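You operate a simulated robot arm through the tools that you are given. There is no shell and no other tool. Be economical: measure what you need, move in short steps, check, and stop when the job is done.

You are at the controls of a simulated two-armed robot. One attempt, no reset.

Task
Fetch the brown-band ring and set it on the white plate. Pick up the blue tin from the shelf under the gauge bench with one hand, pass it to the other hand and put it on the upper shelf of the crate rack. Put the grey crate on the counter of the stock rack away on the low shelf of the ring rack. Do these in any order. Set down upright: blue tin.
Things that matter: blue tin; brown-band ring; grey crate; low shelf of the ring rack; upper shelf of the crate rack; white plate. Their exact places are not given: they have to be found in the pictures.

The check looks at the end state, three seconds after you hand in, the way a careful person would. Anything else that was tipped, shoved, dropped, spilled or broken makes it a failure.

Robot
Two 7-joint arms with two-finger parallel grippers on one trunk, on a base that drives. Base frame: it is fixed to the floor where the robot stands at the start and does not move with it; the origin is under the middle of the robot, x ahead of it, y to its left, z up; the surface under the hand at the start is at about z = 88. Lengths are in cm, angles in degrees, forces in N, time in s.
The left shoulder is at the start at [2, 13.8, 152.5], the right one opposite. Places, roughly: blue tin [25, -125, 25]; brown-band ring (6x6x3 cm) [50, 10, 90]; grey crate [-150, -225, 100]; low shelf of the ring rack [-590, 70, 20]; upper shelf of the crate rack [-150, 20, 160]. Payload 1.57 kg a hand.
The tool frame of a hand sits at the grasp point between the pads (the TCP): z along the fingers, y along the line on which they close. The tips reach 3 cm beyond it. Largest opening 8 cm; finger width 1.7, thickness 1.2; the body of the gripper, 4 by 8.2 cm, starts 8 cm behind the TCP.
Orientation is that of the tool frame in the base frame, as a unit quaternion [x, y, z, w]. With the fingers straight down and closing along the base's y, the tool's x points along the base's -x, its y along +y and its z along -z.

Tools
- The arms move only by the tool step_arm. It takes "left_motion", "right_motion" or both (then of equal length, played together; a hand with none holds still); each is a list of rows, each an object (a shift or turn left out is 0, a gripper value left out holds the last) with "xyz": the shift along the tool's x, y, z in cm, a list of three; "angular": the turn, a rotation vector about the tool's x, y, z in degrees, a list of three. In form: [{"xyz": [tx, ty, tz], "angular": [rx, ry, rz]}, ...]. A call has 1 to 20 rows; each row shifts and turns the commanded pose from where the row before left it, along the tool's axes as they then stand. "left_jaw" and "right_jaw" are, for a hand that has rows, the gripper command, from -1 (fully open) to 1 (shut), values between in proportion, set as the call begins (left out, the last holds). A row lasts 0.2 s, in which the tool goes at most 5 cm and 8.6 degrees; a call with a longer step from one row to the next is refused whole, and so is a gripper value outside its range. Where a pose cannot be reached the arm comes as near as it can. A force on the tool above 40 N (or 10 N above the force at the start of the call, whichever is more), or a blocked arm, ends the call early, and 0.2 s more pass. Each finger travels about 4.5 cm/s and halts on what it meets, pressing with about 27 N; the grip force reading is that of the motor and also rises with nothing between the fingers. The clock runs only during rows and for 0.2 s after the last one: add rows that do not move to give the fingers time. The reply holds the time, the measured pose of the TCP, the force on the tool along the base axes, the opening and the grip force, in the units named above and with some noise, with the torque about the TCP (base axes, N m) and any sound that the robot's microphone picked up, and new pictures: "show" is both (left out), scene, wrist or none (wrist: the cameras of the hands that moved).
- Cameras (640 x 400 px; columns grow to the right, rows downward): "scene" is now at [14.42, 5.12, 137.38]; the picture's right is [0.76, -0.65, 0.00], its down [-0.56, -0.66, -0.49] and it looks along [0.32, 0.38, -0.87] (base axes); focal length 246 px, centre (320, 200). "left" rides on the left gripper at [7.2, 0.7, -12.2] in its tool frame; the picture's right is [-0.09, 1.00, 0.00], its down [-0.84, -0.08, -0.54] and it looks along [-0.54, -0.05, 0.84] (tool axes); focal length 238 px, centre (320, 200). "right" rides on the right gripper at [7.2, -0.7, -12.2] in its tool frame; the picture's right is [0.09, 1.00, 0.00], its down [-0.84, 0.08, -0.54] and it looks along [-0.54, 0.05, 0.84] (tool axes); focal length 238 px, centre (320, 200).
- move_column(by): slides the trunk up (or, below 0, down) by that many cm; the arms and the scene camera ride with it, the base frame stays. It gives what a move gives, with no picture.
- base_move(legs): drives the robot by 1 to 6 legs, each [ahead, left, turn to the left] in cm, cm and degrees, along the robot's own axes; the way and the turn of a leg run together, so that a leg with both is an arc; at most 150 cm and 180 degrees a leg. The arms and the cameras ride along, it lands a little off, and it stops where it bumps. It gives what a move gives, and a new picture of the scene camera.
- turn_head(pan, tilt): turns the head with the scene camera to pan (to the left, within 60 degrees either way) and tilt (down, from -29 to 69), counted from straight ahead of the robot. It gives what a move gives, and a new picture of the scene camera.
- locate(camera, pixels): there is no depth. For up to 12 entries [column, row, z] of the newest picture of that camera ("zoom" is the newest enlarged one), the place [x, y] in the base frame at which the ray of that pixel passes the height z, good to about 0.3 cm. It takes no simulated time.
- close_up(camera, box): a new picture of the part [left, top, right, bottom] of that camera's present view, enlarged. It takes no simulated time.
- finish_job(): hands the job in; it is judged then, once.

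Work in short steps. Measure before you move; look again where a grasp or a placing could have gone wrong, and mend it. You have 110 turns and 260 pictures in all, those below and enlarged ones among them. Open the grippers and draw the arms clear of the work before you hand the job in, unless the task says otherwise.

The tools are called by a JSON object that holds its "api" and its "payload". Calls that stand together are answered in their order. step_arm: Moves the arms, as the interface text tells. Its arguments: {"type":"object","properties":{"left_motion":{"type":"array"},"left_jaw":{"type":"number"},"right_motion":{"type":"array"},"right_jaw":{"type":"number"},"show":{"type":"string","enum":["both","scene","wrist","none"]}},"required":[]} The other tools are called the same way: move_column (by) slides the trunk up or down; base_move (legs) drives the base; turn_head (pan, tilt) turns the head that bears the scene camera; locate (camera, pixels) gives the place at which the rays of pixels pass given heights; close_up (camera, box) takes an enlarged picture of a part of a camera's view; finish_job () hands the job in.

At the start:

```text
t: 0.0
left_tool_pos: [24.84, 24.49, 113.86]
left_ee_rot: [0.0, 1.0, 0.001, 0.0]
left_wrist_force: [-0.5, -0.4, -0.6]
left_wrist_torque: [0.01, -0.02, -0.02]
left_gripper_width: 7.99
left_grip_force: 0.2
right_tool_pos: [24.07, 2.64, 111.17]
right_ee_rot: [0.0, 1.0, 0.0, 0.0]
right_wrist_force: [-0.2, 0.5, -0.5]
right_wrist_torque: [0.01, 0.01, -0.02]
right_gripper_width: 7.99
right_grip_force: 0.0
trunk travel left (down, up): [-90.0, 34.0]
robot x, y, heading: [-0.47, -0.02, 0.4]
head pan, tilt: [49.7, 60.5]
```

scene: 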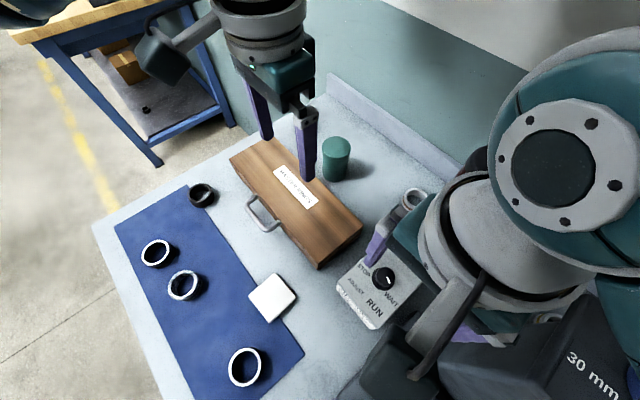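
right: 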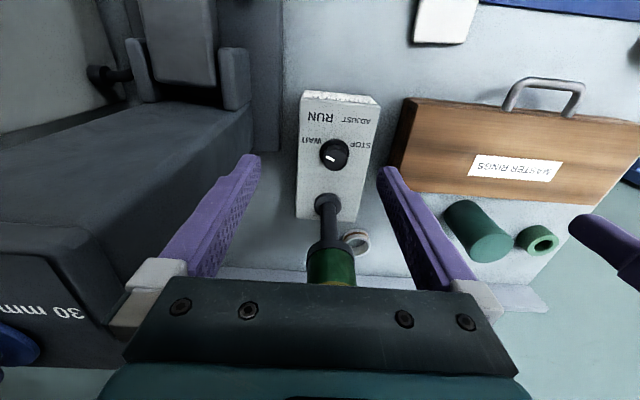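
left: 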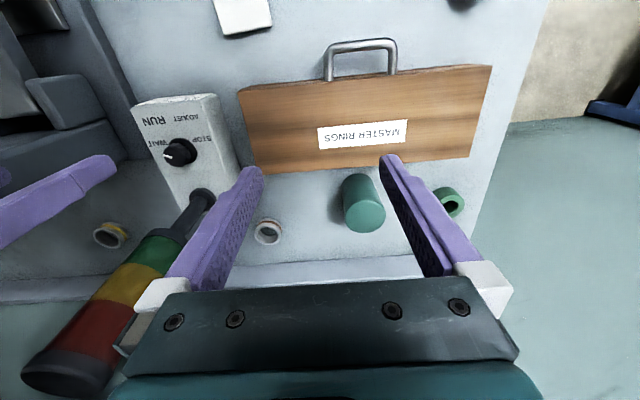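

The bench shows rings on a blue mat, a white square and a case. I look straight ahead at the bench first.

{"api": "turn_head", "payload": {"pan": 0, "tilt": 45}}

{"api": "close_up", "payload": {"camera": "left", "box": [80, 150, 320, 300]}}

```text
t: 1.2
left_tool_pos: [24.95, 24.45, 113.9]
left_ee_rot: [0.0, 1.0, 0.0, 0.0]
left_wrist_force: [0.0, 0.4, -0.7]
left_wrist_torque: [0.01, 0.04, -0.03]
left_gripper_width: 8.02
left_grip_force: 0.2
right_tool_pos: [23.94, 2.7, 111.18]
right_ee_rot: [0.0, 1.0, 0.001, 0.0]
right_wrist_force: [-0.4, -0.6, 0.1]
right_wrist_torque: [-0.02, -0.01, 0.0]
right_gripper_width: 8.0
right_grip_force: 0.1
trunk travel left (down, up): [-90.0, 34.0]
robot x, y, heading: [-0.12, -0.01, 0.1]
head pan, tilt: [0.0, 45.0]
```

scene: 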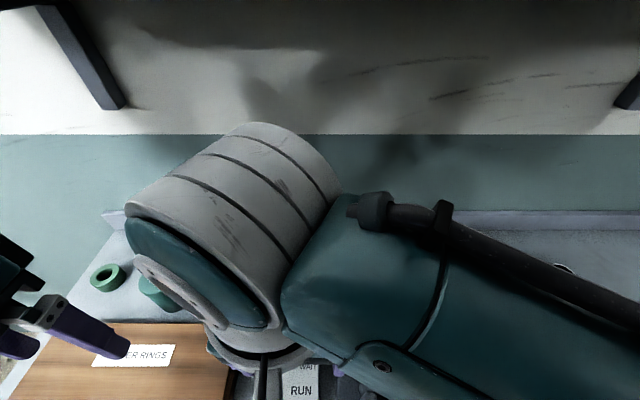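

```text
2.67 times, centred on (200, 225) of left
```

zoom: 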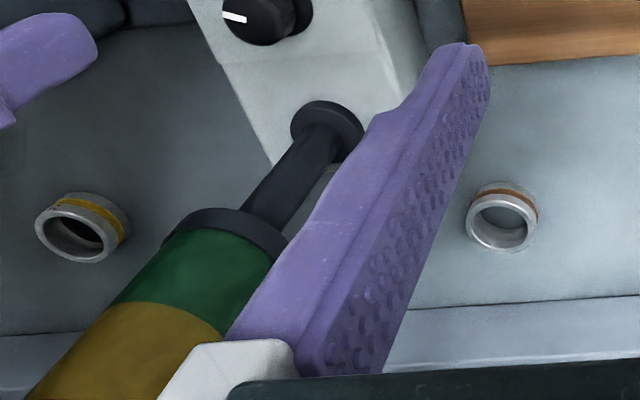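

The orange-brown banded ring lies behind the gauge control box at about (268,231) in the left picture. I measure it and neighbours.

{"api": "locate", "payload": {"camera": "left", "pixels": [[268, 231, 89.5], [111, 235, 89.5], [242, 15, 88.5], [245, 170, 100], [475, 155, 95], [490, 66, 95], [245, 90, 95], [345, 210, 95], [215, 98, 97], [205, 195, 105], [40, 370, 125], [300, 285, 91]]}}

{"api": "close_up", "payload": {"camera": "right", "box": [280, 60, 640, 285]}}

{"api": "turn_head", "payload": {"pan": 50, "tilt": 20}}

{"api": "turn_head", "payload": {"pan": -55, "tilt": 25}}

```text
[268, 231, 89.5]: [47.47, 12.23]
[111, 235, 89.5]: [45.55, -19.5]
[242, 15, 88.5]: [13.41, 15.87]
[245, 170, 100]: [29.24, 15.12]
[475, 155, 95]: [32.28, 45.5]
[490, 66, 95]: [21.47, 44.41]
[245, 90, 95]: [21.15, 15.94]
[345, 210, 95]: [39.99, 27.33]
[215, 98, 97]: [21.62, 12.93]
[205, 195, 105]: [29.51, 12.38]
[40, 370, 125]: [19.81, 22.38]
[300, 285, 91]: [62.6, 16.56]
```

```text
1.78 times, centred on (460, 172) of right
```

zoom: 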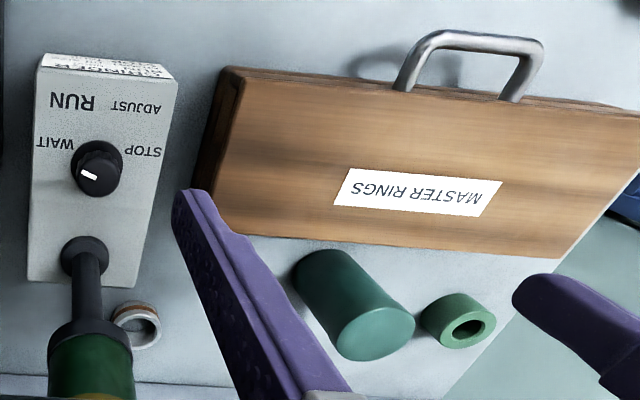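

```text
t: 2.4
left_tool_pos: [24.87, 24.45, 113.93]
left_ee_rot: [0.0, 1.0, 0.0, 0.0]
left_wrist_force: [0.1, 0.4, 0.1]
left_wrist_torque: [-0.01, 0.01, -0.03]
left_gripper_width: 7.98
left_grip_force: 0.1
right_tool_pos: [23.94, 2.55, 111.17]
right_ee_rot: [0.0, 1.0, 0.001, -0.001]
right_wrist_force: [-0.3, 0.3, -0.3]
right_wrist_torque: [-0.01, -0.01, 0.02]
right_gripper_width: 7.99
right_grip_force: 0.1
trunk travel left (down, up): [-90.0, 34.0]
robot x, y, heading: [0.26, 0.35, 0.1]
head pan, tilt: [50.0, 20.0]
```

scene: 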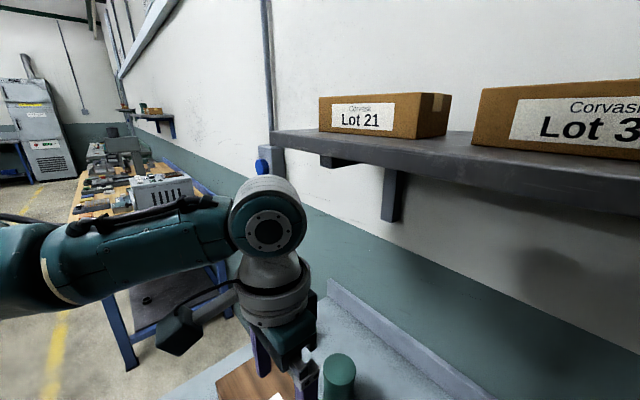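

```text
t: 4.2
left_tool_pos: [24.77, 24.38, 113.94]
left_ee_rot: [-0.001, 1.0, 0.0, -0.001]
left_wrist_force: [-0.2, 0.5, 0.1]
left_wrist_torque: [0.02, -0.01, -0.02]
left_gripper_width: 7.99
left_grip_force: 0.0
right_tool_pos: [24.0, 2.78, 111.14]
right_ee_rot: [0.0, 1.0, 0.0, 0.0]
right_wrist_force: [-0.1, -1.2, 0.0]
right_wrist_torque: [0.0, -0.02, -0.01]
right_gripper_width: 8.01
right_grip_force: 0.1
trunk travel left (down, up): [-90.0, 34.0]
robot x, y, heading: [0.24, -0.05, -0.0]
head pan, tilt: [-55.0, 25.0]
```

scene: 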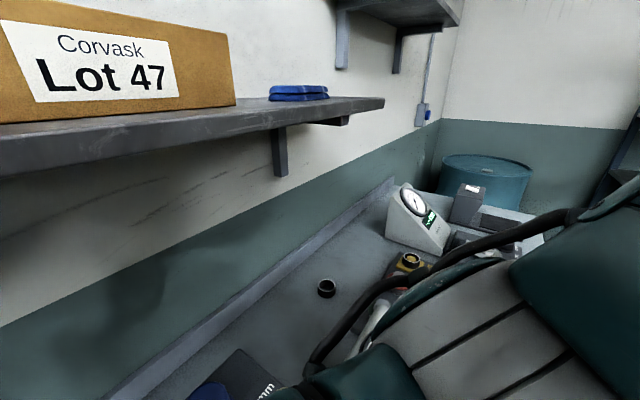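

I look down at the robot's own front to understand the clearance to the bench.

{"api": "turn_head", "payload": {"pan": 25, "tilt": 69}}

{"api": "turn_head", "payload": {"pan": 60, "tilt": 69}}

{"api": "turn_head", "payload": {"pan": -60, "tilt": 60}}

```text
t: 5.7
left_tool_pos: [24.93, 24.41, 113.83]
left_ee_rot: [0.001, 1.0, 0.0, 0.0]
left_wrist_force: [0.1, -0.3, 0.3]
left_wrist_torque: [0.04, 0.01, -0.02]
left_gripper_width: 8.02
left_grip_force: 0.1
right_tool_pos: [24.09, 2.75, 111.3]
right_ee_rot: [0.0, 1.0, 0.0, 0.001]
right_wrist_force: [0.3, -0.1, 0.6]
right_wrist_torque: [-0.02, -0.02, 0.0]
right_gripper_width: 7.98
right_grip_force: 0.0
trunk travel left (down, up): [-90.0, 34.0]
robot x, y, heading: [0.09, 0.23, -0.1]
head pan, tilt: [25.0, 68.8]
```

scene: 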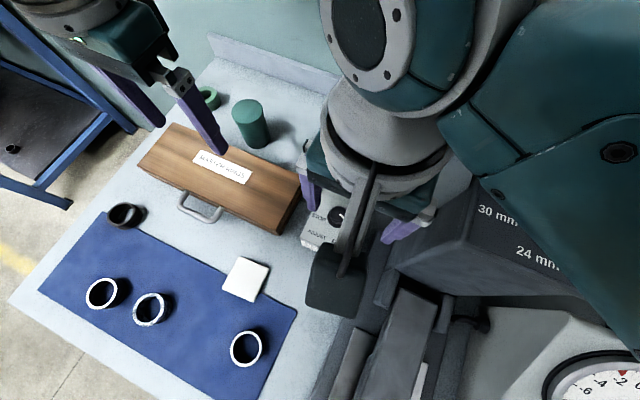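

```text
t: 6.7
left_tool_pos: [24.86, 24.5, 113.9]
left_ee_rot: [0.0, 1.0, 0.0, 0.0]
left_wrist_force: [0.9, 0.5, -0.5]
left_wrist_torque: [-0.02, -0.02, 0.0]
left_gripper_width: 8.0
left_grip_force: 0.1
right_tool_pos: [23.96, 2.7, 111.18]
right_ee_rot: [-0.001, 1.0, 0.0, 0.0]
right_wrist_force: [0.6, 0.3, 0.7]
right_wrist_torque: [0.03, -0.01, 0.02]
right_gripper_width: 8.0
right_grip_force: 0.0
trunk travel left (down, up): [-90.0, 34.0]
robot x, y, heading: [-0.11, -0.25, -0.2]
head pan, tilt: [60.0, 68.8]
```

scene: 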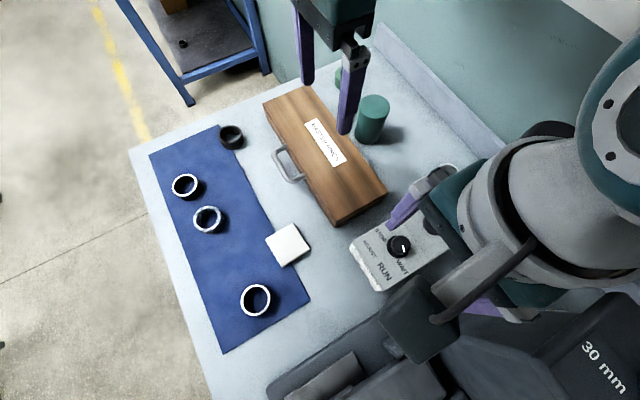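

```text
t: 8.7
left_tool_pos: [24.94, 24.44, 113.91]
left_ee_rot: [0.0, 1.0, 0.0, 0.0]
left_wrist_force: [0.6, 0.5, 0.8]
left_wrist_torque: [0.0, -0.04, 0.0]
left_gripper_width: 7.99
left_grip_force: 0.0
right_tool_pos: [24.04, 2.69, 111.24]
right_ee_rot: [0.0, 1.0, 0.0, 0.0]
right_wrist_force: [-0.2, 0.1, -0.5]
right_wrist_torque: [0.01, -0.02, -0.02]
right_gripper_width: 8.01
right_grip_force: 0.1
trunk travel left (down, up): [-90.0, 34.0]
robot x, y, heading: [0.2, -0.08, -0.0]
head pan, tilt: [-60.0, 60.0]
```

scene: 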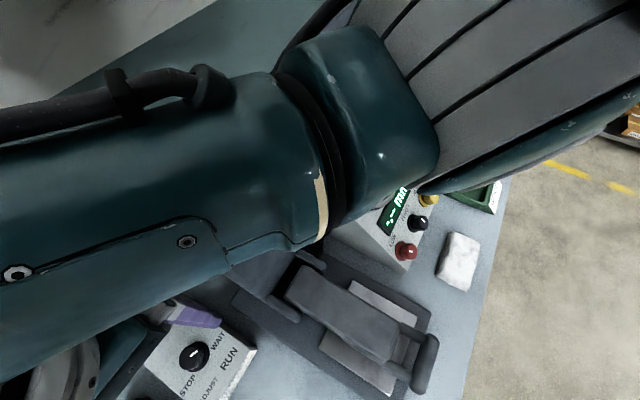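

Two white objects: one on the mat's edge, one near the gauge readout at (458,262). I zoom on it and compare with the other.

{"api": "close_up", "payload": {"camera": "scene", "box": [380, 180, 540, 300]}}

{"api": "turn_head", "payload": {"pan": 60, "tilt": 69}}

{"api": "close_up", "payload": {"camera": "scene", "box": [140, 110, 400, 330]}}

{"api": "locate", "payload": {"camera": "scene", "pixels": [[288, 245, 88.5], [288, 245, 90], [265, 238, 88], [288, 267, 88], [311, 243, 88], [289, 223, 88], [255, 300, 90], [130, 150, 88], [208, 220, 90]]}}

```text
3.33 times, centred on (460, 240) of scene
```

zoom: 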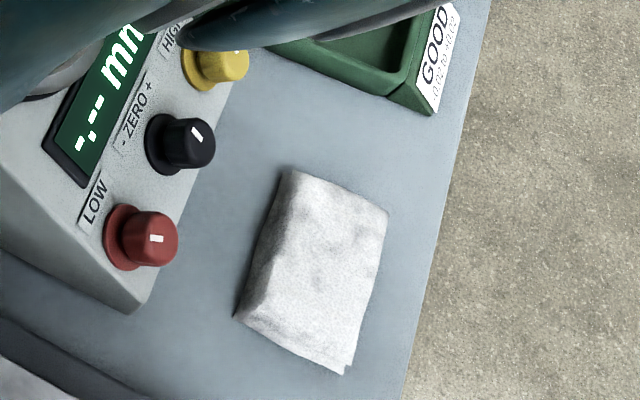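

```text
t: 10.7
left_tool_pos: [24.84, 24.49, 113.82]
left_ee_rot: [0.001, 1.0, 0.001, 0.0]
left_wrist_force: [0.7, 0.1, 0.5]
left_wrist_torque: [0.0, 0.02, -0.03]
left_gripper_width: 7.99
left_grip_force: 0.0
right_tool_pos: [24.03, 2.72, 111.1]
right_ee_rot: [-0.001, 1.0, 0.0, 0.0]
right_wrist_force: [0.7, -0.6, -0.9]
right_wrist_torque: [-0.02, 0.0, 0.01]
right_gripper_width: 8.0
right_grip_force: 0.1
trunk travel left (down, up): [-90.0, 34.0]
robot x, y, heading: [-0.28, 0.05, -0.0]
head pan, tilt: [60.0, 68.8]
```

scene: 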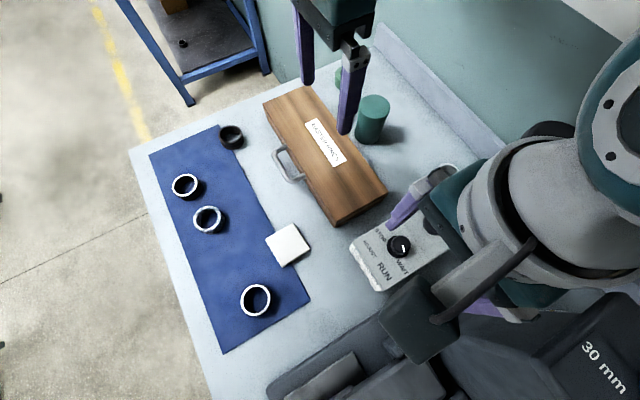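

```text
1.82 times, centred on (270, 220) of scene
```

zoom: 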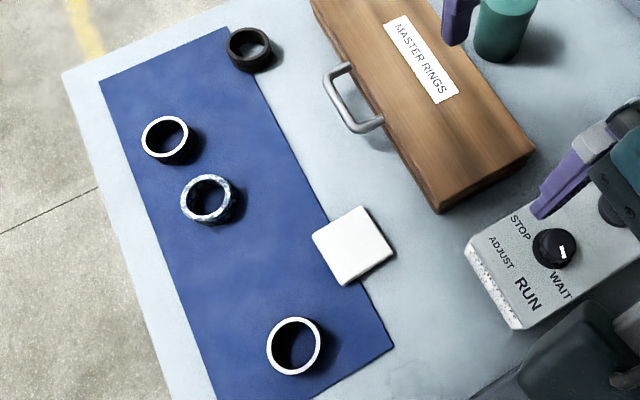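

```text
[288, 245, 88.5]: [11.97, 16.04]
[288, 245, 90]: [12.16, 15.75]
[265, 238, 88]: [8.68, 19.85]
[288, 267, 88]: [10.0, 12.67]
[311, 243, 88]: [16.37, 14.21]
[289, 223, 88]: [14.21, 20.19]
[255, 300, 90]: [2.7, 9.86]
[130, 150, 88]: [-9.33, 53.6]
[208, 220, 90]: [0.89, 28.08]
```

The white plate (ceramic-like square) is centred at about (12.3,16.6). Now I check the wall shelf above the ring.

{"api": "turn_head", "payload": {"pan": 20, "tilt": 20}}

{"api": "turn_head", "payload": {"pan": -25, "tilt": 20}}

{"api": "move_column", "payload": {"by": 20}}

{"api": "turn_head", "payload": {"pan": 20, "tilt": 20}}

```text
t: 11.9
left_tool_pos: [25.03, 24.55, 113.9]
left_ee_rot: [0.0, 1.0, 0.001, 0.0]
left_wrist_force: [-0.1, 0.4, -1.2]
left_wrist_torque: [0.04, 0.0, -0.01]
left_gripper_width: 7.98
left_grip_force: 0.0
right_tool_pos: [23.98, 2.72, 111.23]
right_ee_rot: [0.001, 1.0, 0.001, 0.0]
right_wrist_force: [-0.2, -0.6, 0.0]
right_wrist_torque: [0.03, -0.01, 0.0]
right_gripper_width: 7.99
right_grip_force: 0.1
trunk travel left (down, up): [-90.0, 34.0]
robot x, y, heading: [0.16, 0.3, -0.1]
head pan, tilt: [20.0, 20.0]
```

scene: 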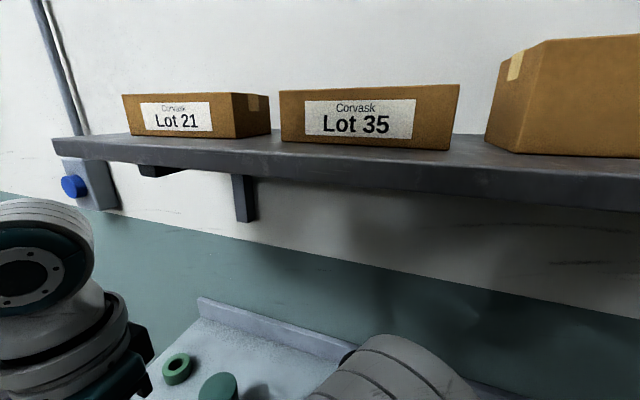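

```text
t: 13.0
left_tool_pos: [24.85, 24.52, 113.8]
left_ee_rot: [0.0, 1.0, -0.001, 0.0]
left_wrist_force: [0.8, 0.3, -0.1]
left_wrist_torque: [0.01, 0.0, -0.03]
left_gripper_width: 8.03
left_grip_force: 0.0
right_tool_pos: [24.01, 2.58, 111.19]
right_ee_rot: [0.0, 1.0, 0.001, -0.001]
right_wrist_force: [1.2, -0.5, 0.3]
right_wrist_torque: [0.02, -0.03, -0.01]
right_gripper_width: 8.04
right_grip_force: 0.0
trunk travel left (down, up): [-90.0, 34.0]
robot x, y, heading: [-0.27, -0.34, -0.2]
head pan, tilt: [-25.0, 20.0]
```

scene: 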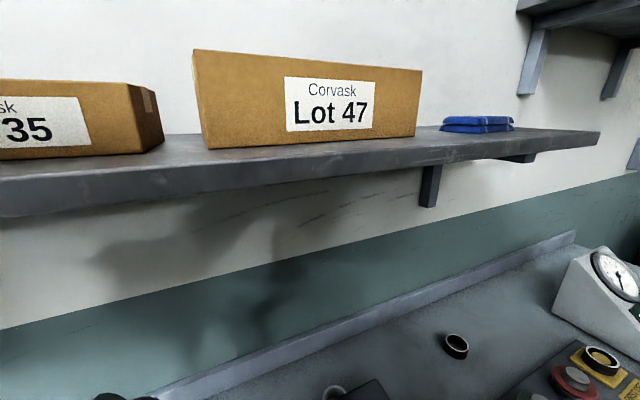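

```text
t: 15.2
left_tool_pos: [24.75, 24.41, 133.79]
left_ee_rot: [0.0, 1.0, 0.0, 0.0]
left_wrist_force: [0.4, -0.1, 0.0]
left_wrist_torque: [0.03, 0.02, 0.01]
left_gripper_width: 8.02
left_grip_force: 0.0
right_tool_pos: [24.05, 2.71, 131.11]
right_ee_rot: [0.0, 1.0, 0.0, 0.001]
right_wrist_force: [-0.3, -0.1, 0.1]
right_wrist_torque: [0.04, 0.01, 0.02]
right_gripper_width: 8.01
right_grip_force: 0.1
trunk travel left (down, up): [-110.0, 14.0]
robot x, y, heading: [0.2, -0.28, -0.1]
head pan, tilt: [-25.0, 20.0]
```

```text
t: 16.3
left_tool_pos: [24.98, 24.42, 133.82]
left_ee_rot: [0.0, 1.0, 0.0, 0.0]
left_wrist_force: [-0.4, 0.6, 0.4]
left_wrist_torque: [0.0, 0.01, -0.01]
left_gripper_width: 8.03
left_grip_force: 0.1
right_tool_pos: [24.01, 2.64, 131.22]
right_ee_rot: [0.0, 1.0, 0.0, 0.0]
right_wrist_force: [1.1, 0.5, 0.3]
right_wrist_torque: [-0.01, 0.01, 0.01]
right_gripper_width: 8.01
right_grip_force: 0.0
trunk travel left (down, up): [-110.0, 14.0]
robot x, y, heading: [0.05, -0.22, -0.1]
head pan, tilt: [20.0, 20.0]
```

scene: 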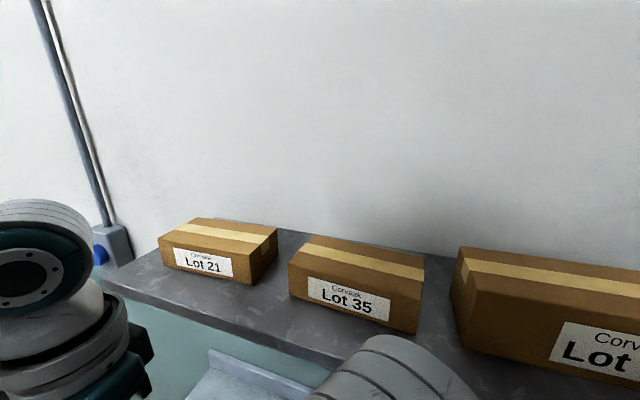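

The wall shelf overhangs the ring (front edge near x≈33, z≈135), so I'll reach under it with a slanted left hand. First I draw the right hand aside while raised.

{"api": "step_arm", "payload": {"right_motion": [{"xyz": [2, -3, 0]}, {"xyz": [2, -3, 0]}, {"xyz": [2, -3, 0]}, {"xyz": [2, -3, 0]}, {"xyz": [2, -3, 0]}], "show": "wrist"}}

{"api": "turn_head", "payload": {"pan": 10, "tilt": 55}}

```text
t: 17.5
left_tool_pos: [24.84, 24.56, 133.94]
left_ee_rot: [0.001, 1.0, 0.0, 0.0]
left_wrist_force: [-0.2, -0.1, -0.8]
left_wrist_torque: [0.0, 0.0, -0.03]
left_gripper_width: 8.01
left_grip_force: 0.1
right_tool_pos: [13.99, -12.39, 131.27]
right_ee_rot: [0.0, 1.0, 0.0, 0.001]
right_wrist_force: [0.0, 0.3, -0.4]
right_wrist_torque: [0.0, 0.01, 0.01]
right_gripper_width: 8.0
right_grip_force: 0.0
trunk travel left (down, up): [-110.0, 14.0]
robot x, y, heading: [0.26, -0.1, -0.2]
head pan, tilt: [20.0, 20.0]
```

right: 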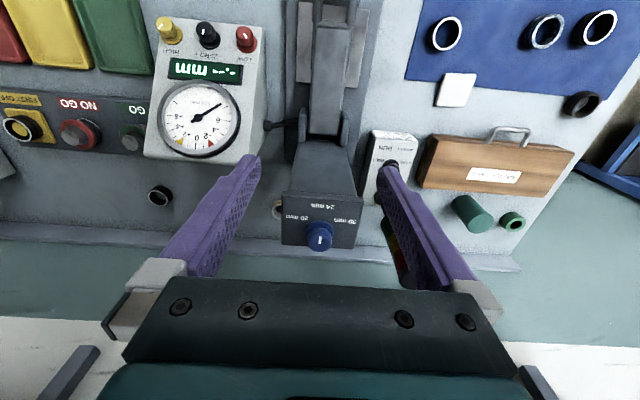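

```text
t: 18.5
left_tool_pos: [24.77, 24.5, 133.88]
left_ee_rot: [0.0, 1.0, 0.0, 0.0]
left_wrist_force: [0.4, 0.6, 0.4]
left_wrist_torque: [0.04, -0.01, -0.02]
left_gripper_width: 8.02
left_grip_force: 0.1
right_tool_pos: [13.96, -12.3, 131.41]
right_ee_rot: [0.001, 1.0, -0.001, 0.001]
right_wrist_force: [0.5, 0.1, 0.3]
right_wrist_torque: [0.01, -0.02, -0.03]
right_gripper_width: 8.0
right_grip_force: 0.0
trunk travel left (down, up): [-110.0, 14.0]
robot x, y, heading: [-0.2, 0.05, -0.1]
head pan, tilt: [10.0, 55.0]
```

scene: 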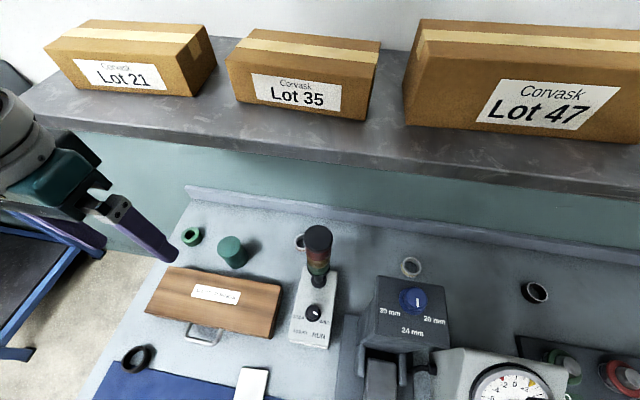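

A clear overview. I zoom on the three rings behind the equipment and measure.

{"api": "close_up", "payload": {"camera": "scene", "box": [270, 215, 450, 325]}}

{"api": "locate", "payload": {"camera": "scene", "pixels": [[300, 242, 89.5], [411, 267, 89.5], [535, 292, 89.5], [318, 232, 125], [315, 285, 103], [250, 155, 134], [30, 118, 136], [230, 238, 97], [192, 187, 91], [252, 380, 88.5], [640, 185, 136]]}}

{"api": "locate", "payload": {"camera": "right", "pixels": [[278, 208, 89.5], [160, 195, 89.5], [320, 235, 105], [455, 90, 88.5]]}}

```text
3.56 times, centred on (360, 270) of scene
```

zoom: 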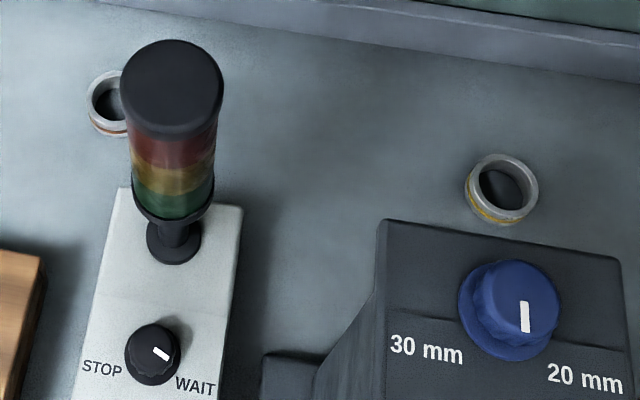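

```text
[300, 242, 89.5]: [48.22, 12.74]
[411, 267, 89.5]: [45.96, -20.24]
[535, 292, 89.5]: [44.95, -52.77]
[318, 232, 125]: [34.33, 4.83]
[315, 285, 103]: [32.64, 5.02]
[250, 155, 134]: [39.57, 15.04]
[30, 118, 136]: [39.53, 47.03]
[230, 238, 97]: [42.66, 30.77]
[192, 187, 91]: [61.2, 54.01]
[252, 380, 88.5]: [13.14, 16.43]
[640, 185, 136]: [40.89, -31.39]
```

```text
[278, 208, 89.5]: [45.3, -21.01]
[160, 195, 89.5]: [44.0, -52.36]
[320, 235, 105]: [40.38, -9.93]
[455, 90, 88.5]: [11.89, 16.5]
```

Brown band ring confirmed at about (47.7,12.4), behind the lamp (33.5,5). I slant the left hand (yaw 30° right, tilt 40° forward) and raise the right.

{"api": "step_arm", "payload": {"left_motion": [{"angular": [0, 0, 7.5]}, {"angular": [0, 0, 7.5]}, {"angular": [0, 0, 7.5]}, {"angular": [0, 0, 7.5]}, {"angular": [0, -8, 0]}, {"angular": [0, -8, 0]}, {"angular": [0, -8, 0]}, {"angular": [0, -8, 0]}, {"angular": [0, -8, 0]}], "right_motion": [{"xyz": [0, 0, -2]}, {"xyz": [0, 0, -2]}, {"xyz": [0, 0, -2]}, {"xyz": [0, 0, -2]}, {"xyz": [0, 0, -2]}, {"xyz": [0, 0, -2]}, {"xyz": [0, 0, -2]}, {"xyz": [0, 0, -2]}, {"xyz": [0, 0, -2]}], "left_jaw": -1, "show": "scene"}}

{"api": "move_column", "payload": {"by": -20}}

{"api": "turn_head", "payload": {"pan": 25, "tilt": 50}}

```text
t: 20.4
left_tool_pos: [24.87, 24.41, 133.78]
left_ee_rot: [0.248, 0.93, -0.071, 0.263]
left_wrist_force: [-0.7, 0.3, -0.4]
left_wrist_torque: [-0.02, 0.0, 0.0]
left_gripper_width: 7.98
left_grip_force: 0.0
right_tool_pos: [17.24, -10.54, 144.56]
right_ee_rot: [0.003, 1.0, -0.009, -0.004]
right_wrist_force: [-0.3, -1.8, -0.5]
right_wrist_torque: [0.18, -0.05, 0.03]
right_gripper_width: 7.99
right_grip_force: 0.1
right hand out of reach, approached as far as the arm can: row 4, 5, 6, 7, 8, 9
trunk travel left (down, up): [-110.0, 14.0]
robot x, y, heading: [0.38, 0.17, 0.0]
head pan, tilt: [10.0, 55.0]
stopped in row 9 (right hand): the force on the tool passed its limit at 70 N (the readings are from after the stop); the commanded pose is now the measured one
```

scene: 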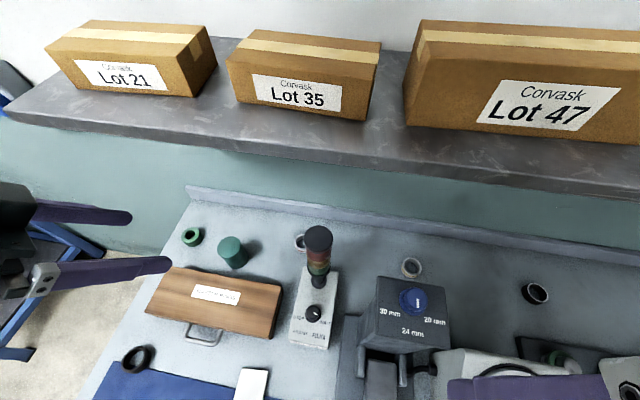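

```text
t: 22.5
left_tool_pos: [24.92, 24.49, 113.72]
left_ee_rot: [0.249, 0.93, -0.072, 0.262]
left_wrist_force: [-0.5, 0.3, -0.5]
left_wrist_torque: [-0.01, 0.01, 0.02]
left_gripper_width: 8.0
left_grip_force: 0.0
right_tool_pos: [17.13, -10.56, 124.65]
right_ee_rot: [0.004, 1.0, -0.009, -0.004]
right_wrist_force: [0.0, -2.5, 0.7]
right_wrist_torque: [0.34, -0.01, 0.09]
right_gripper_width: 7.99
right_grip_force: 0.1
trunk travel left (down, up): [-90.0, 34.0]
robot x, y, heading: [-0.22, 0.29, 0.3]
head pan, tilt: [10.0, 55.0]
```

```text
t: 23.3
left_tool_pos: [24.99, 24.44, 113.71]
left_ee_rot: [0.249, 0.93, -0.071, 0.262]
left_wrist_force: [0.3, 0.7, -0.4]
left_wrist_torque: [0.0, 0.04, 0.03]
left_gripper_width: 8.02
left_grip_force: 0.0
right_tool_pos: [17.19, -10.51, 124.54]
right_ee_rot: [0.004, 1.0, -0.009, -0.004]
right_wrist_force: [0.3, -0.4, -0.9]
right_wrist_torque: [0.0, -0.03, 0.02]
right_gripper_width: 7.99
right_grip_force: 0.0
trunk travel left (down, up): [-90.0, 34.0]
robot x, y, heading: [0.36, -0.14, 0.1]
head pan, tilt: [25.0, 50.0]
```

scene: 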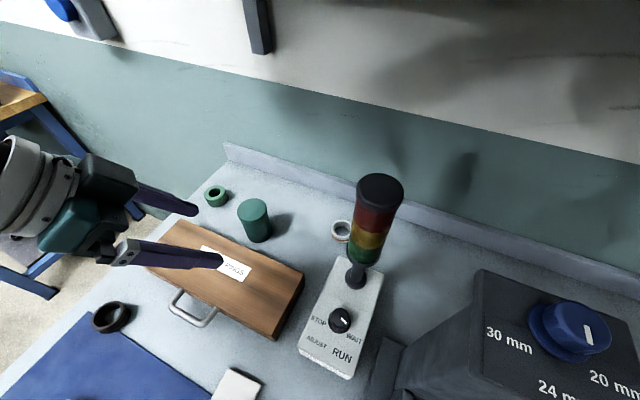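

Lamp and ring at (342,231) are visible. I move the left hand towards a pre-grasp 14 cm back from the ring along the tool axis.

{"api": "step_arm", "payload": {"left_motion": [{"xyz": [-0.6, 0.12, 2.98]}, {"xyz": [-0.6, 0.12, 2.98]}, {"xyz": [-0.6, 0.12, 2.98]}, {"xyz": [-0.6, 0.12, 2.98]}, {"xyz": [-0.6, 0.12, 2.98]}, {"xyz": [-0.6, 0.12, 2.98]}, {"xyz": [-0.6, 0.12, 2.98]}]}}

```text
t: 24.9
left_tool_pos: [37.78, 17.73, 98.26]
left_ee_rot: [0.249, 0.929, -0.071, 0.263]
left_wrist_force: [-0.8, 0.0, 0.1]
left_wrist_torque: [-0.01, -0.03, 0.02]
left_gripper_width: 8.01
left_grip_force: 0.0
right_tool_pos: [17.3, -10.45, 124.54]
right_ee_rot: [0.004, 1.0, -0.009, -0.003]
right_wrist_force: [0.0, 0.8, 0.1]
right_wrist_torque: [0.01, -0.02, 0.0]
right_gripper_width: 8.0
right_grip_force: 0.0
trunk travel left (down, up): [-90.0, 34.0]
robot x, y, heading: [-0.04, -0.05, 0.0]
head pan, tilt: [25.0, 50.0]
```

scene: 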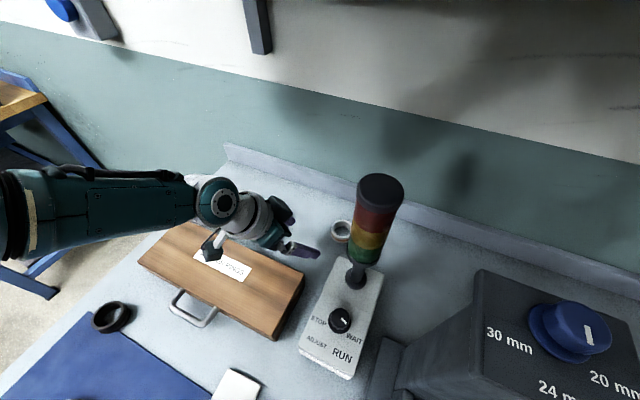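
left: 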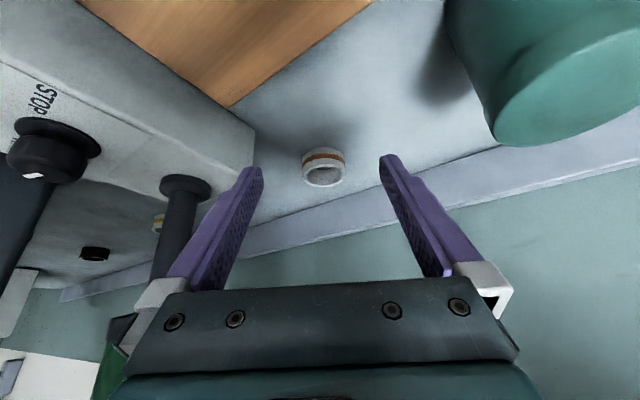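

The tilt is actually 32° (the last row was cut). I re-measure the ring in the wrist picture at (324,167).

{"api": "locate", "payload": {"camera": "left", "pixels": [[324, 167, 89.5], [324, 176, 91], [303, 166, 90], [346, 168, 90]]}}

{"api": "close_up", "payload": {"camera": "left", "box": [240, 110, 420, 230]}}

```text
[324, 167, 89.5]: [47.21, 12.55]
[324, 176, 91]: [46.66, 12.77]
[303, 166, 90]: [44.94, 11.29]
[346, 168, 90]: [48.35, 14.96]
```

```text
3.33 times, centred on (330, 170) of left
```

zoom: 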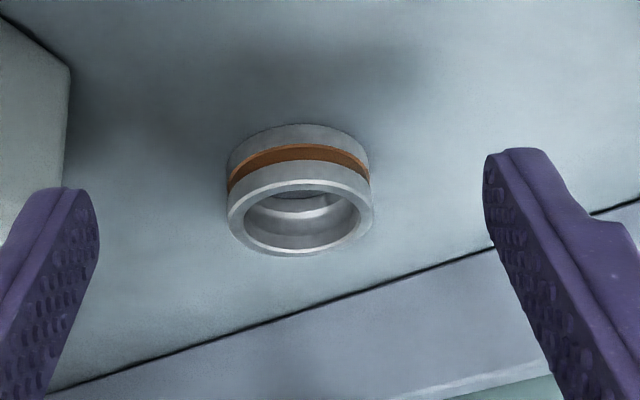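

The ring's centre is at about (46.8,12.7). I move in two parts: first up-forward, then along the fingers to TCP (45.9,13.2,91.5).

{"api": "step_arm", "payload": {"left_motion": [{"xyz": [-2.1, 0, 0]}, {"xyz": [-2.1, 0, 0]}, {"xyz": [0, 0.07, 2]}, {"xyz": [0, 0.07, 2]}, {"xyz": [0, 0, 2]}, {"xyz": [0, 0, 2]}, {}]}}

```text
t: 26.5
left_tool_pos: [41.4, 15.73, 99.44]
left_ee_rot: [0.249, 0.93, -0.071, 0.262]
left_wrist_force: [-0.5, -0.8, 0.0]
left_wrist_torque: [0.02, 0.02, -0.01]
left_gripper_width: 8.0
left_grip_force: 0.1
left hand out of reach, approached as far as the arm can: row 3, 4, 5, 6
right_tool_pos: [17.32, -10.58, 124.59]
right_ee_rot: [0.003, 1.0, -0.01, -0.004]
right_wrist_force: [0.6, 0.0, -0.6]
right_wrist_torque: [0.01, -0.01, -0.03]
right_gripper_width: 7.99
right_grip_force: 0.1
trunk travel left (down, up): [-90.0, 34.0]
robot x, y, heading: [-0.05, -0.12, -0.1]
head pan, tilt: [25.0, 50.0]
```

scene: 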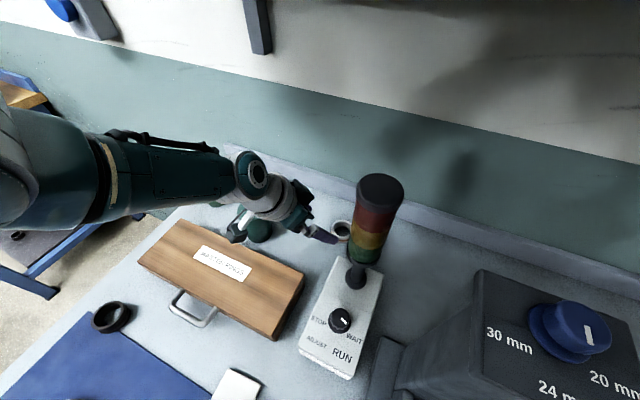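
left: 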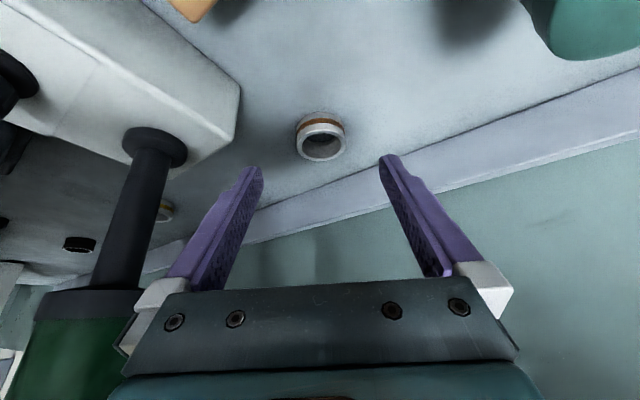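

Out of reach at this trunk height; lowering the trunk brings the hand down beside the ring without striking it (tip 4.6 cm from its centre).

{"api": "move_column", "payload": {"by": -7.5}}

{"api": "close_up", "payload": {"camera": "left", "box": [160, 80, 480, 280]}}

{"api": "close_up", "payload": {"camera": "scene", "box": [120, 100, 440, 300]}}

```text
t: 27.6
left_tool_pos: [41.53, 15.81, 92.06]
left_ee_rot: [0.249, 0.93, -0.071, 0.262]
left_wrist_force: [0.3, 0.0, 0.0]
left_wrist_torque: [0.0, 0.0, -0.05]
left_gripper_width: 8.0
left_grip_force: 0.1
right_tool_pos: [17.27, -10.5, 117.04]
right_ee_rot: [0.003, 1.0, -0.009, -0.004]
right_wrist_force: [0.1, -0.4, -0.1]
right_wrist_torque: [-0.02, -0.02, -0.01]
right_gripper_width: 7.98
right_grip_force: 0.0
trunk travel left (down, up): [-82.5, 41.5]
robot x, y, heading: [0.19, 0.4, 0.0]
head pan, tilt: [25.0, 50.0]
```

```text
2.00 times, centred on (320, 180) of left
```

zoom: 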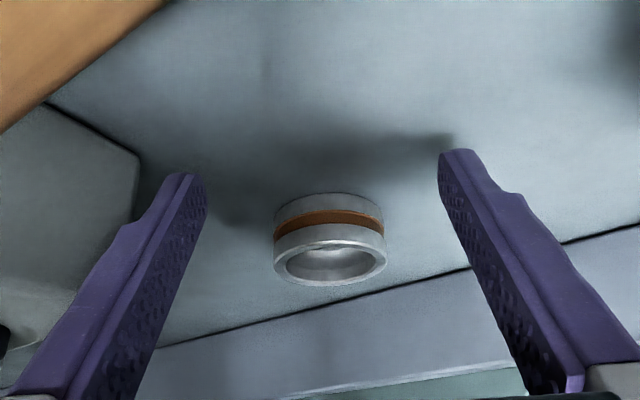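

```text
2.00 times, centred on (280, 200) of scene
```

zoom: 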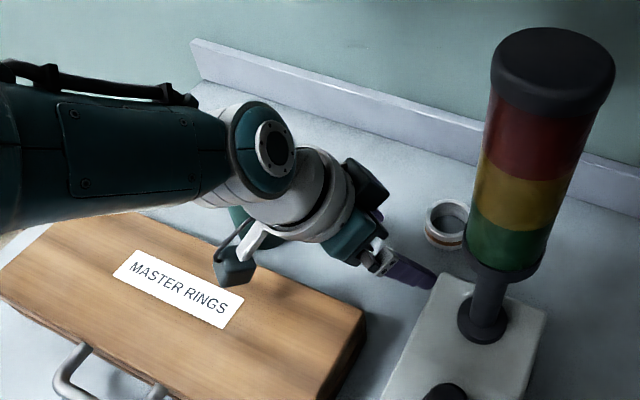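

The ring sits between the fingers' lines. I slide the hand forward horizontally 5 cm around the ring.

{"api": "step_arm", "payload": {"left_motion": [{"xyz": [-1.08, 0.05, 0.68]}, {"xyz": [-1.08, 0.05, 0.68]}, {"xyz": [-1.08, 0.05, 0.68]}, {"xyz": [-1.08, 0.05, 0.68]}, {}]}}

```text
t: 28.8
left_tool_pos: [41.58, 15.24, 92.03]
left_ee_rot: [0.249, 0.93, -0.071, 0.262]
left_wrist_force: [0.9, -0.4, 0.9]
left_wrist_torque: [-0.01, 0.0, 0.02]
left_gripper_width: 8.0
left_grip_force: 0.0
left hand out of reach, approached as far as the arm can: row 1, 2, 3, 4
right_tool_pos: [17.18, -10.57, 117.07]
right_ee_rot: [0.003, 1.0, -0.01, -0.004]
right_wrist_force: [-0.1, 0.4, 0.3]
right_wrist_torque: [-0.01, 0.02, -0.02]
right_gripper_width: 7.98
right_grip_force: 0.1
trunk travel left (down, up): [-82.5, 41.5]
robot x, y, heading: [0.31, -0.15, -0.1]
head pan, tilt: [25.0, 50.0]
```

scene: 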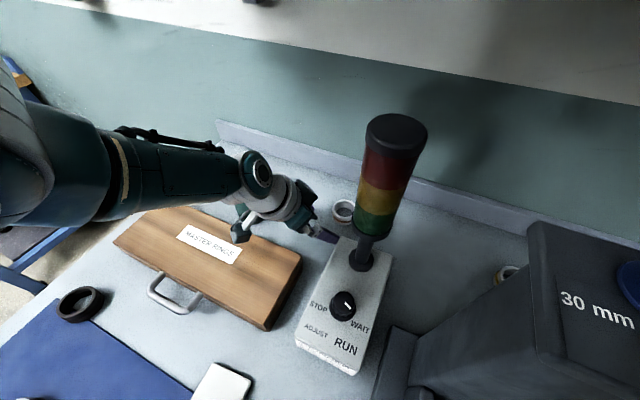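
left: 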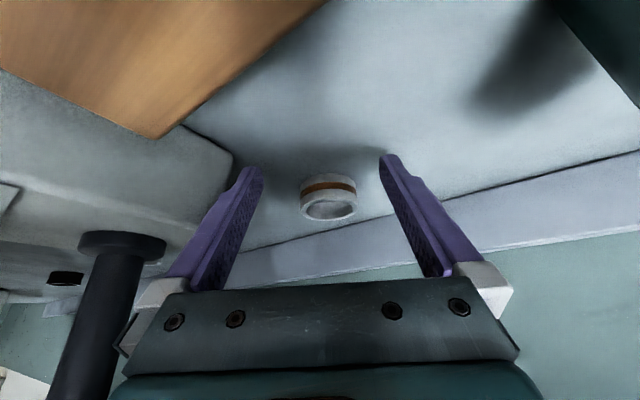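

At the reach limit. I raise the hand 10 cm straight up, lower the trunk 10 cm, gaining horizontal reach.

{"api": "step_arm", "payload": {"left_motion": [{"xyz": [-1.06, 0, -1.7]}, {"xyz": [-1.06, 0, -1.7]}, {"xyz": [-1.06, 0, -1.7]}, {"xyz": [-1.06, 0, -1.7]}, {"xyz": [-1.06, 0, -1.7]}, {}], "show": "none"}}

{"api": "move_column", "payload": {"by": -9}}

```text
t: 30.2
left_tool_pos: [41.69, 15.28, 101.88]
left_ee_rot: [0.248, 0.93, -0.07, 0.262]
left_wrist_force: [0.1, 0.0, -0.5]
left_wrist_torque: [-0.02, 0.02, 0.04]
left_gripper_width: 8.01
left_grip_force: 0.0
right_tool_pos: [17.2, -10.49, 117.03]
right_ee_rot: [0.003, 1.0, -0.01, -0.003]
right_wrist_force: [0.0, 0.4, 0.0]
right_wrist_torque: [-0.01, -0.01, -0.01]
right_gripper_width: 8.01
right_grip_force: 0.0
trunk travel left (down, up): [-82.5, 41.5]
robot x, y, heading: [-0.13, -0.12, -0.2]
head pan, tilt: [25.0, 50.0]
```

```text
t: 31.5
left_tool_pos: [41.77, 15.19, 92.97]
left_ee_rot: [0.248, 0.93, -0.071, 0.262]
left_wrist_force: [0.5, -1.1, 0.1]
left_wrist_torque: [0.02, 0.01, 0.01]
left_gripper_width: 7.99
left_grip_force: 0.0
right_tool_pos: [17.24, -10.47, 108.12]
right_ee_rot: [0.004, 1.0, -0.009, -0.004]
right_wrist_force: [0.2, -0.1, -0.3]
right_wrist_torque: [0.02, -0.01, 0.01]
right_gripper_width: 8.0
right_grip_force: 0.1
trunk travel left (down, up): [-73.5, 50.5]
robot x, y, heading: [0.01, -0.06, 0.3]
head pan, tilt: [25.0, 50.0]
```

Now slide forward onto the ring.

{"api": "step_arm", "payload": {"left_motion": [{"xyz": [-0.79, 0.085, 0.9]}, {"xyz": [-0.79, 0.085, 0.9]}, {"xyz": [-0.79, 0.085, 0.9]}, {"xyz": [-0.79, 0.085, 0.9]}, {}]}}

```text
t: 32.7
left_tool_pos: [45.91, 13.32, 91.49]
left_ee_rot: [0.248, 0.93, -0.071, 0.262]
left_wrist_force: [0.2, -0.2, 0.2]
left_wrist_torque: [-0.03, 0.0, 0.0]
left_gripper_width: 7.99
left_grip_force: 0.0
right_tool_pos: [17.25, -10.42, 108.16]
right_ee_rot: [0.002, 1.0, -0.009, -0.003]
right_wrist_force: [-0.5, -0.6, 0.9]
right_wrist_torque: [-0.01, 0.01, 0.0]
right_gripper_width: 8.0
right_grip_force: 0.1
trunk travel left (down, up): [-73.5, 50.5]
robot x, y, heading: [0.1, 0.17, 0.0]
head pan, tilt: [25.0, 50.0]
```

scene: 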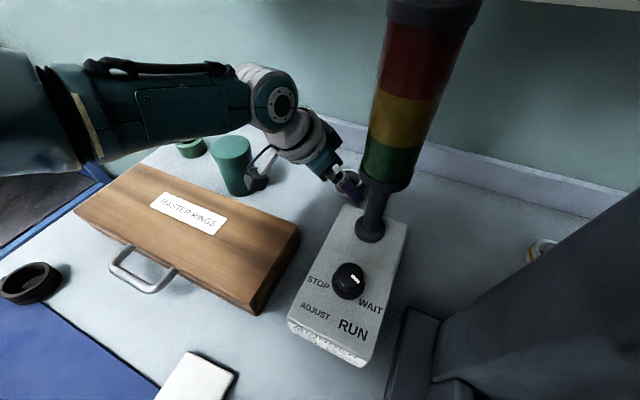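
left: 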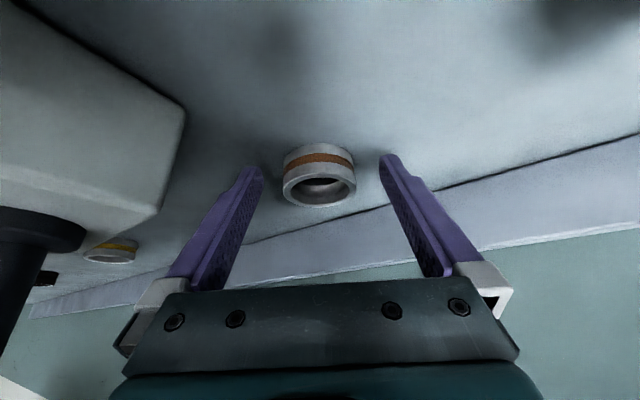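

The ring is centred between the fingers at (319,175), matching the expected pixel. I close the gripper.

{"api": "step_arm", "payload": {"left_motion": [{}, {}, {}, {}, {}], "left_jaw": 1, "show": "wrist"}}

```text
t: 33.9
left_tool_pos: [46.03, 13.35, 91.55]
left_ee_rot: [0.248, 0.93, -0.07, 0.261]
left_wrist_force: [0.3, -0.7, 0.1]
left_wrist_torque: [-0.01, -0.04, -0.03]
left_gripper_width: 5.04
left_grip_force: 26.2
right_tool_pos: [17.2, -10.5, 108.11]
right_ee_rot: [0.003, 1.0, -0.009, -0.004]
right_wrist_force: [0.5, 0.1, 0.7]
right_wrist_torque: [0.0, -0.04, 0.04]
right_gripper_width: 8.03
right_grip_force: 0.0
trunk travel left (down, up): [-73.5, 50.5]
robot x, y, heading: [0.29, 0.06, 0.1]
head pan, tilt: [25.0, 50.0]
```

left: 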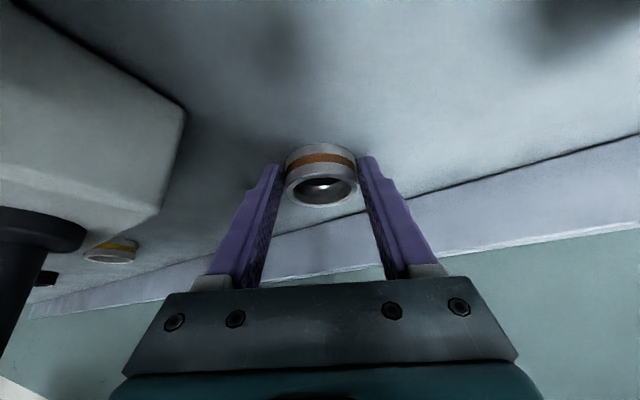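

Gripped (5.04 cm, 26 N). Lift 7 cm straight up, then draw back over the case.

{"api": "step_arm", "payload": {"left_motion": [{"xyz": [-0.53, 0, -0.85]}, {"xyz": [-1.06, 0, -1.7]}, {"xyz": [-1.06, 0, -1.7]}, {"xyz": [-1.06, 0, -1.7]}, {"xyz": [1.7, 0, -1.06]}, {"xyz": [1.7, 0, -1.06]}, {"xyz": [1.7, 0, -1.06]}, {"xyz": [1.7, 0, -1.06]}, {"xyz": [1.7, 0, -1.06]}, {"xyz": [1.7, 0, -1.06]}, {"xyz": [1.7, 0, -1.06]}, {}]}}

{"api": "move_column", "payload": {"by": 20}}

```text
t: 36.5
left_tool_pos: [33.63, 20.26, 98.69]
left_ee_rot: [0.249, 0.93, -0.072, 0.262]
left_wrist_force: [0.7, 0.1, -1.2]
left_wrist_torque: [-0.01, 0.02, 0.0]
left_gripper_width: 5.08
left_grip_force: 27.1
right_tool_pos: [17.25, -10.51, 108.11]
right_ee_rot: [0.002, 1.0, -0.009, -0.003]
right_wrist_force: [0.1, -0.2, -0.5]
right_wrist_torque: [0.02, 0.05, -0.04]
right_gripper_width: 8.01
right_grip_force: 0.0
trunk travel left (down, up): [-73.5, 50.5]
robot x, y, heading: [0.02, -0.1, 0.0]
head pan, tilt: [25.0, 50.0]
```

scene: 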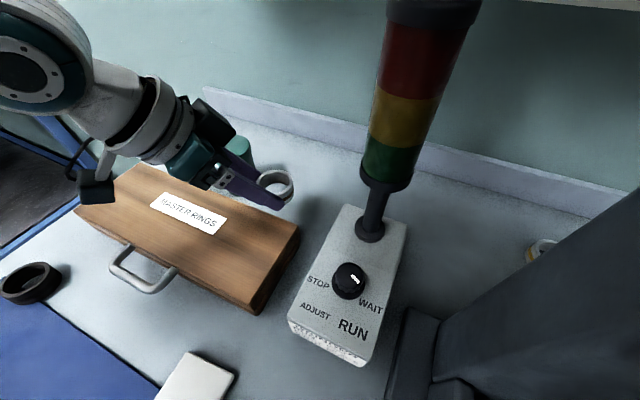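
left: 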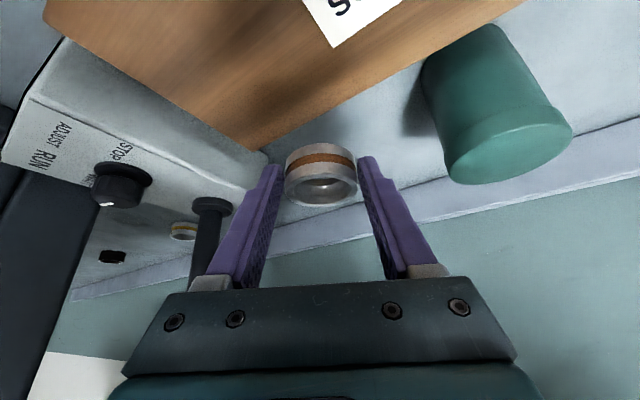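

```text
t: 38.6
left_tool_pos: [33.66, 20.4, 118.62]
left_ee_rot: [0.248, 0.93, -0.071, 0.262]
left_wrist_force: [0.2, -0.3, -1.5]
left_wrist_torque: [0.0, 0.03, -0.02]
left_gripper_width: 5.05
left_grip_force: 26.5
right_tool_pos: [17.21, -10.43, 128.08]
right_ee_rot: [0.004, 1.0, -0.01, -0.004]
right_wrist_force: [-0.7, -0.7, 0.2]
right_wrist_torque: [-0.03, 0.01, 0.01]
right_gripper_width: 7.98
right_grip_force: 0.2
trunk travel left (down, up): [-93.5, 30.5]
robot x, y, heading: [0.33, 0.16, 0.1]
head pan, tilt: [25.0, 50.0]
```

Ring held level. I drive back 22 cm so the left hand comes above the plate.

{"api": "base_move", "payload": {"legs": [[-22.2, -3.2, 0]]}}

```text
t: 40.4
left_tool_pos: [11.03, 17.12, 118.82]
left_ee_rot: [0.248, 0.93, -0.071, 0.263]
left_wrist_force: [0.6, 0.2, -1.7]
left_wrist_torque: [0.03, 0.03, 0.04]
left_gripper_width: 5.04
left_grip_force: 26.5
right_tool_pos: [-5.43, -13.57, 128.16]
right_ee_rot: [0.002, 1.0, -0.009, -0.004]
right_wrist_force: [0.3, -0.6, 0.3]
right_wrist_torque: [0.01, 0.01, 0.01]
right_gripper_width: 8.01
right_grip_force: 0.1
trunk travel left (down, up): [-93.5, 30.5]
robot x, y, heading: [-22.43, -3.29, -0.0]
head pan, tilt: [25.0, 50.0]
```

scene: 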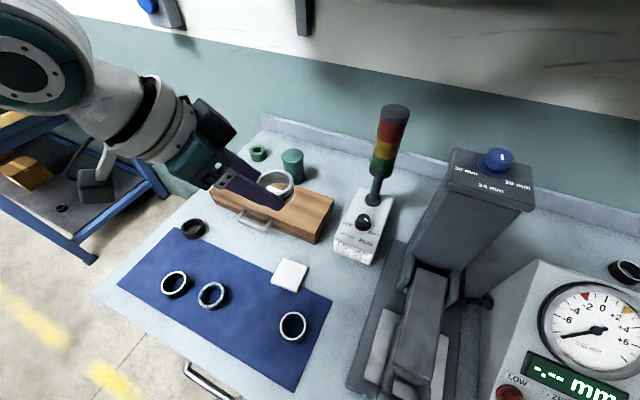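

Plate visible at (289,274). I measure it again.

{"api": "close_up", "payload": {"camera": "scene", "box": [250, 240, 330, 310]}}

{"api": "locate", "payload": {"camera": "scene", "pixels": [[289, 274, 89], [270, 285, 89], [283, 258, 89], [308, 266, 89], [297, 291, 89]]}}

```text
5.71 times, centred on (290, 275) of scene
```

zoom: 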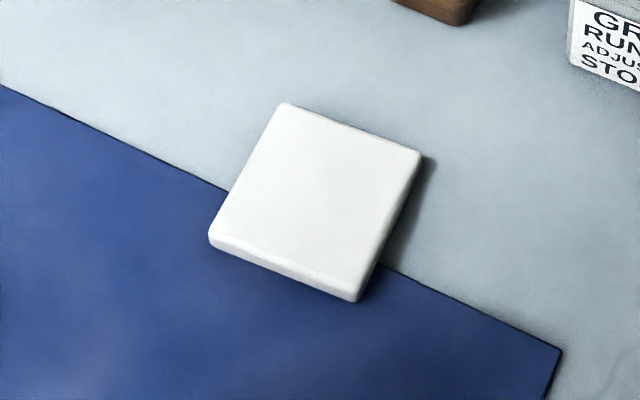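

```text
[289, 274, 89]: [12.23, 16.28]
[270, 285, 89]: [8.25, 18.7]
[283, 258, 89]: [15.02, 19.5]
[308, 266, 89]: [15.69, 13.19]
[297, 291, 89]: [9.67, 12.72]
```

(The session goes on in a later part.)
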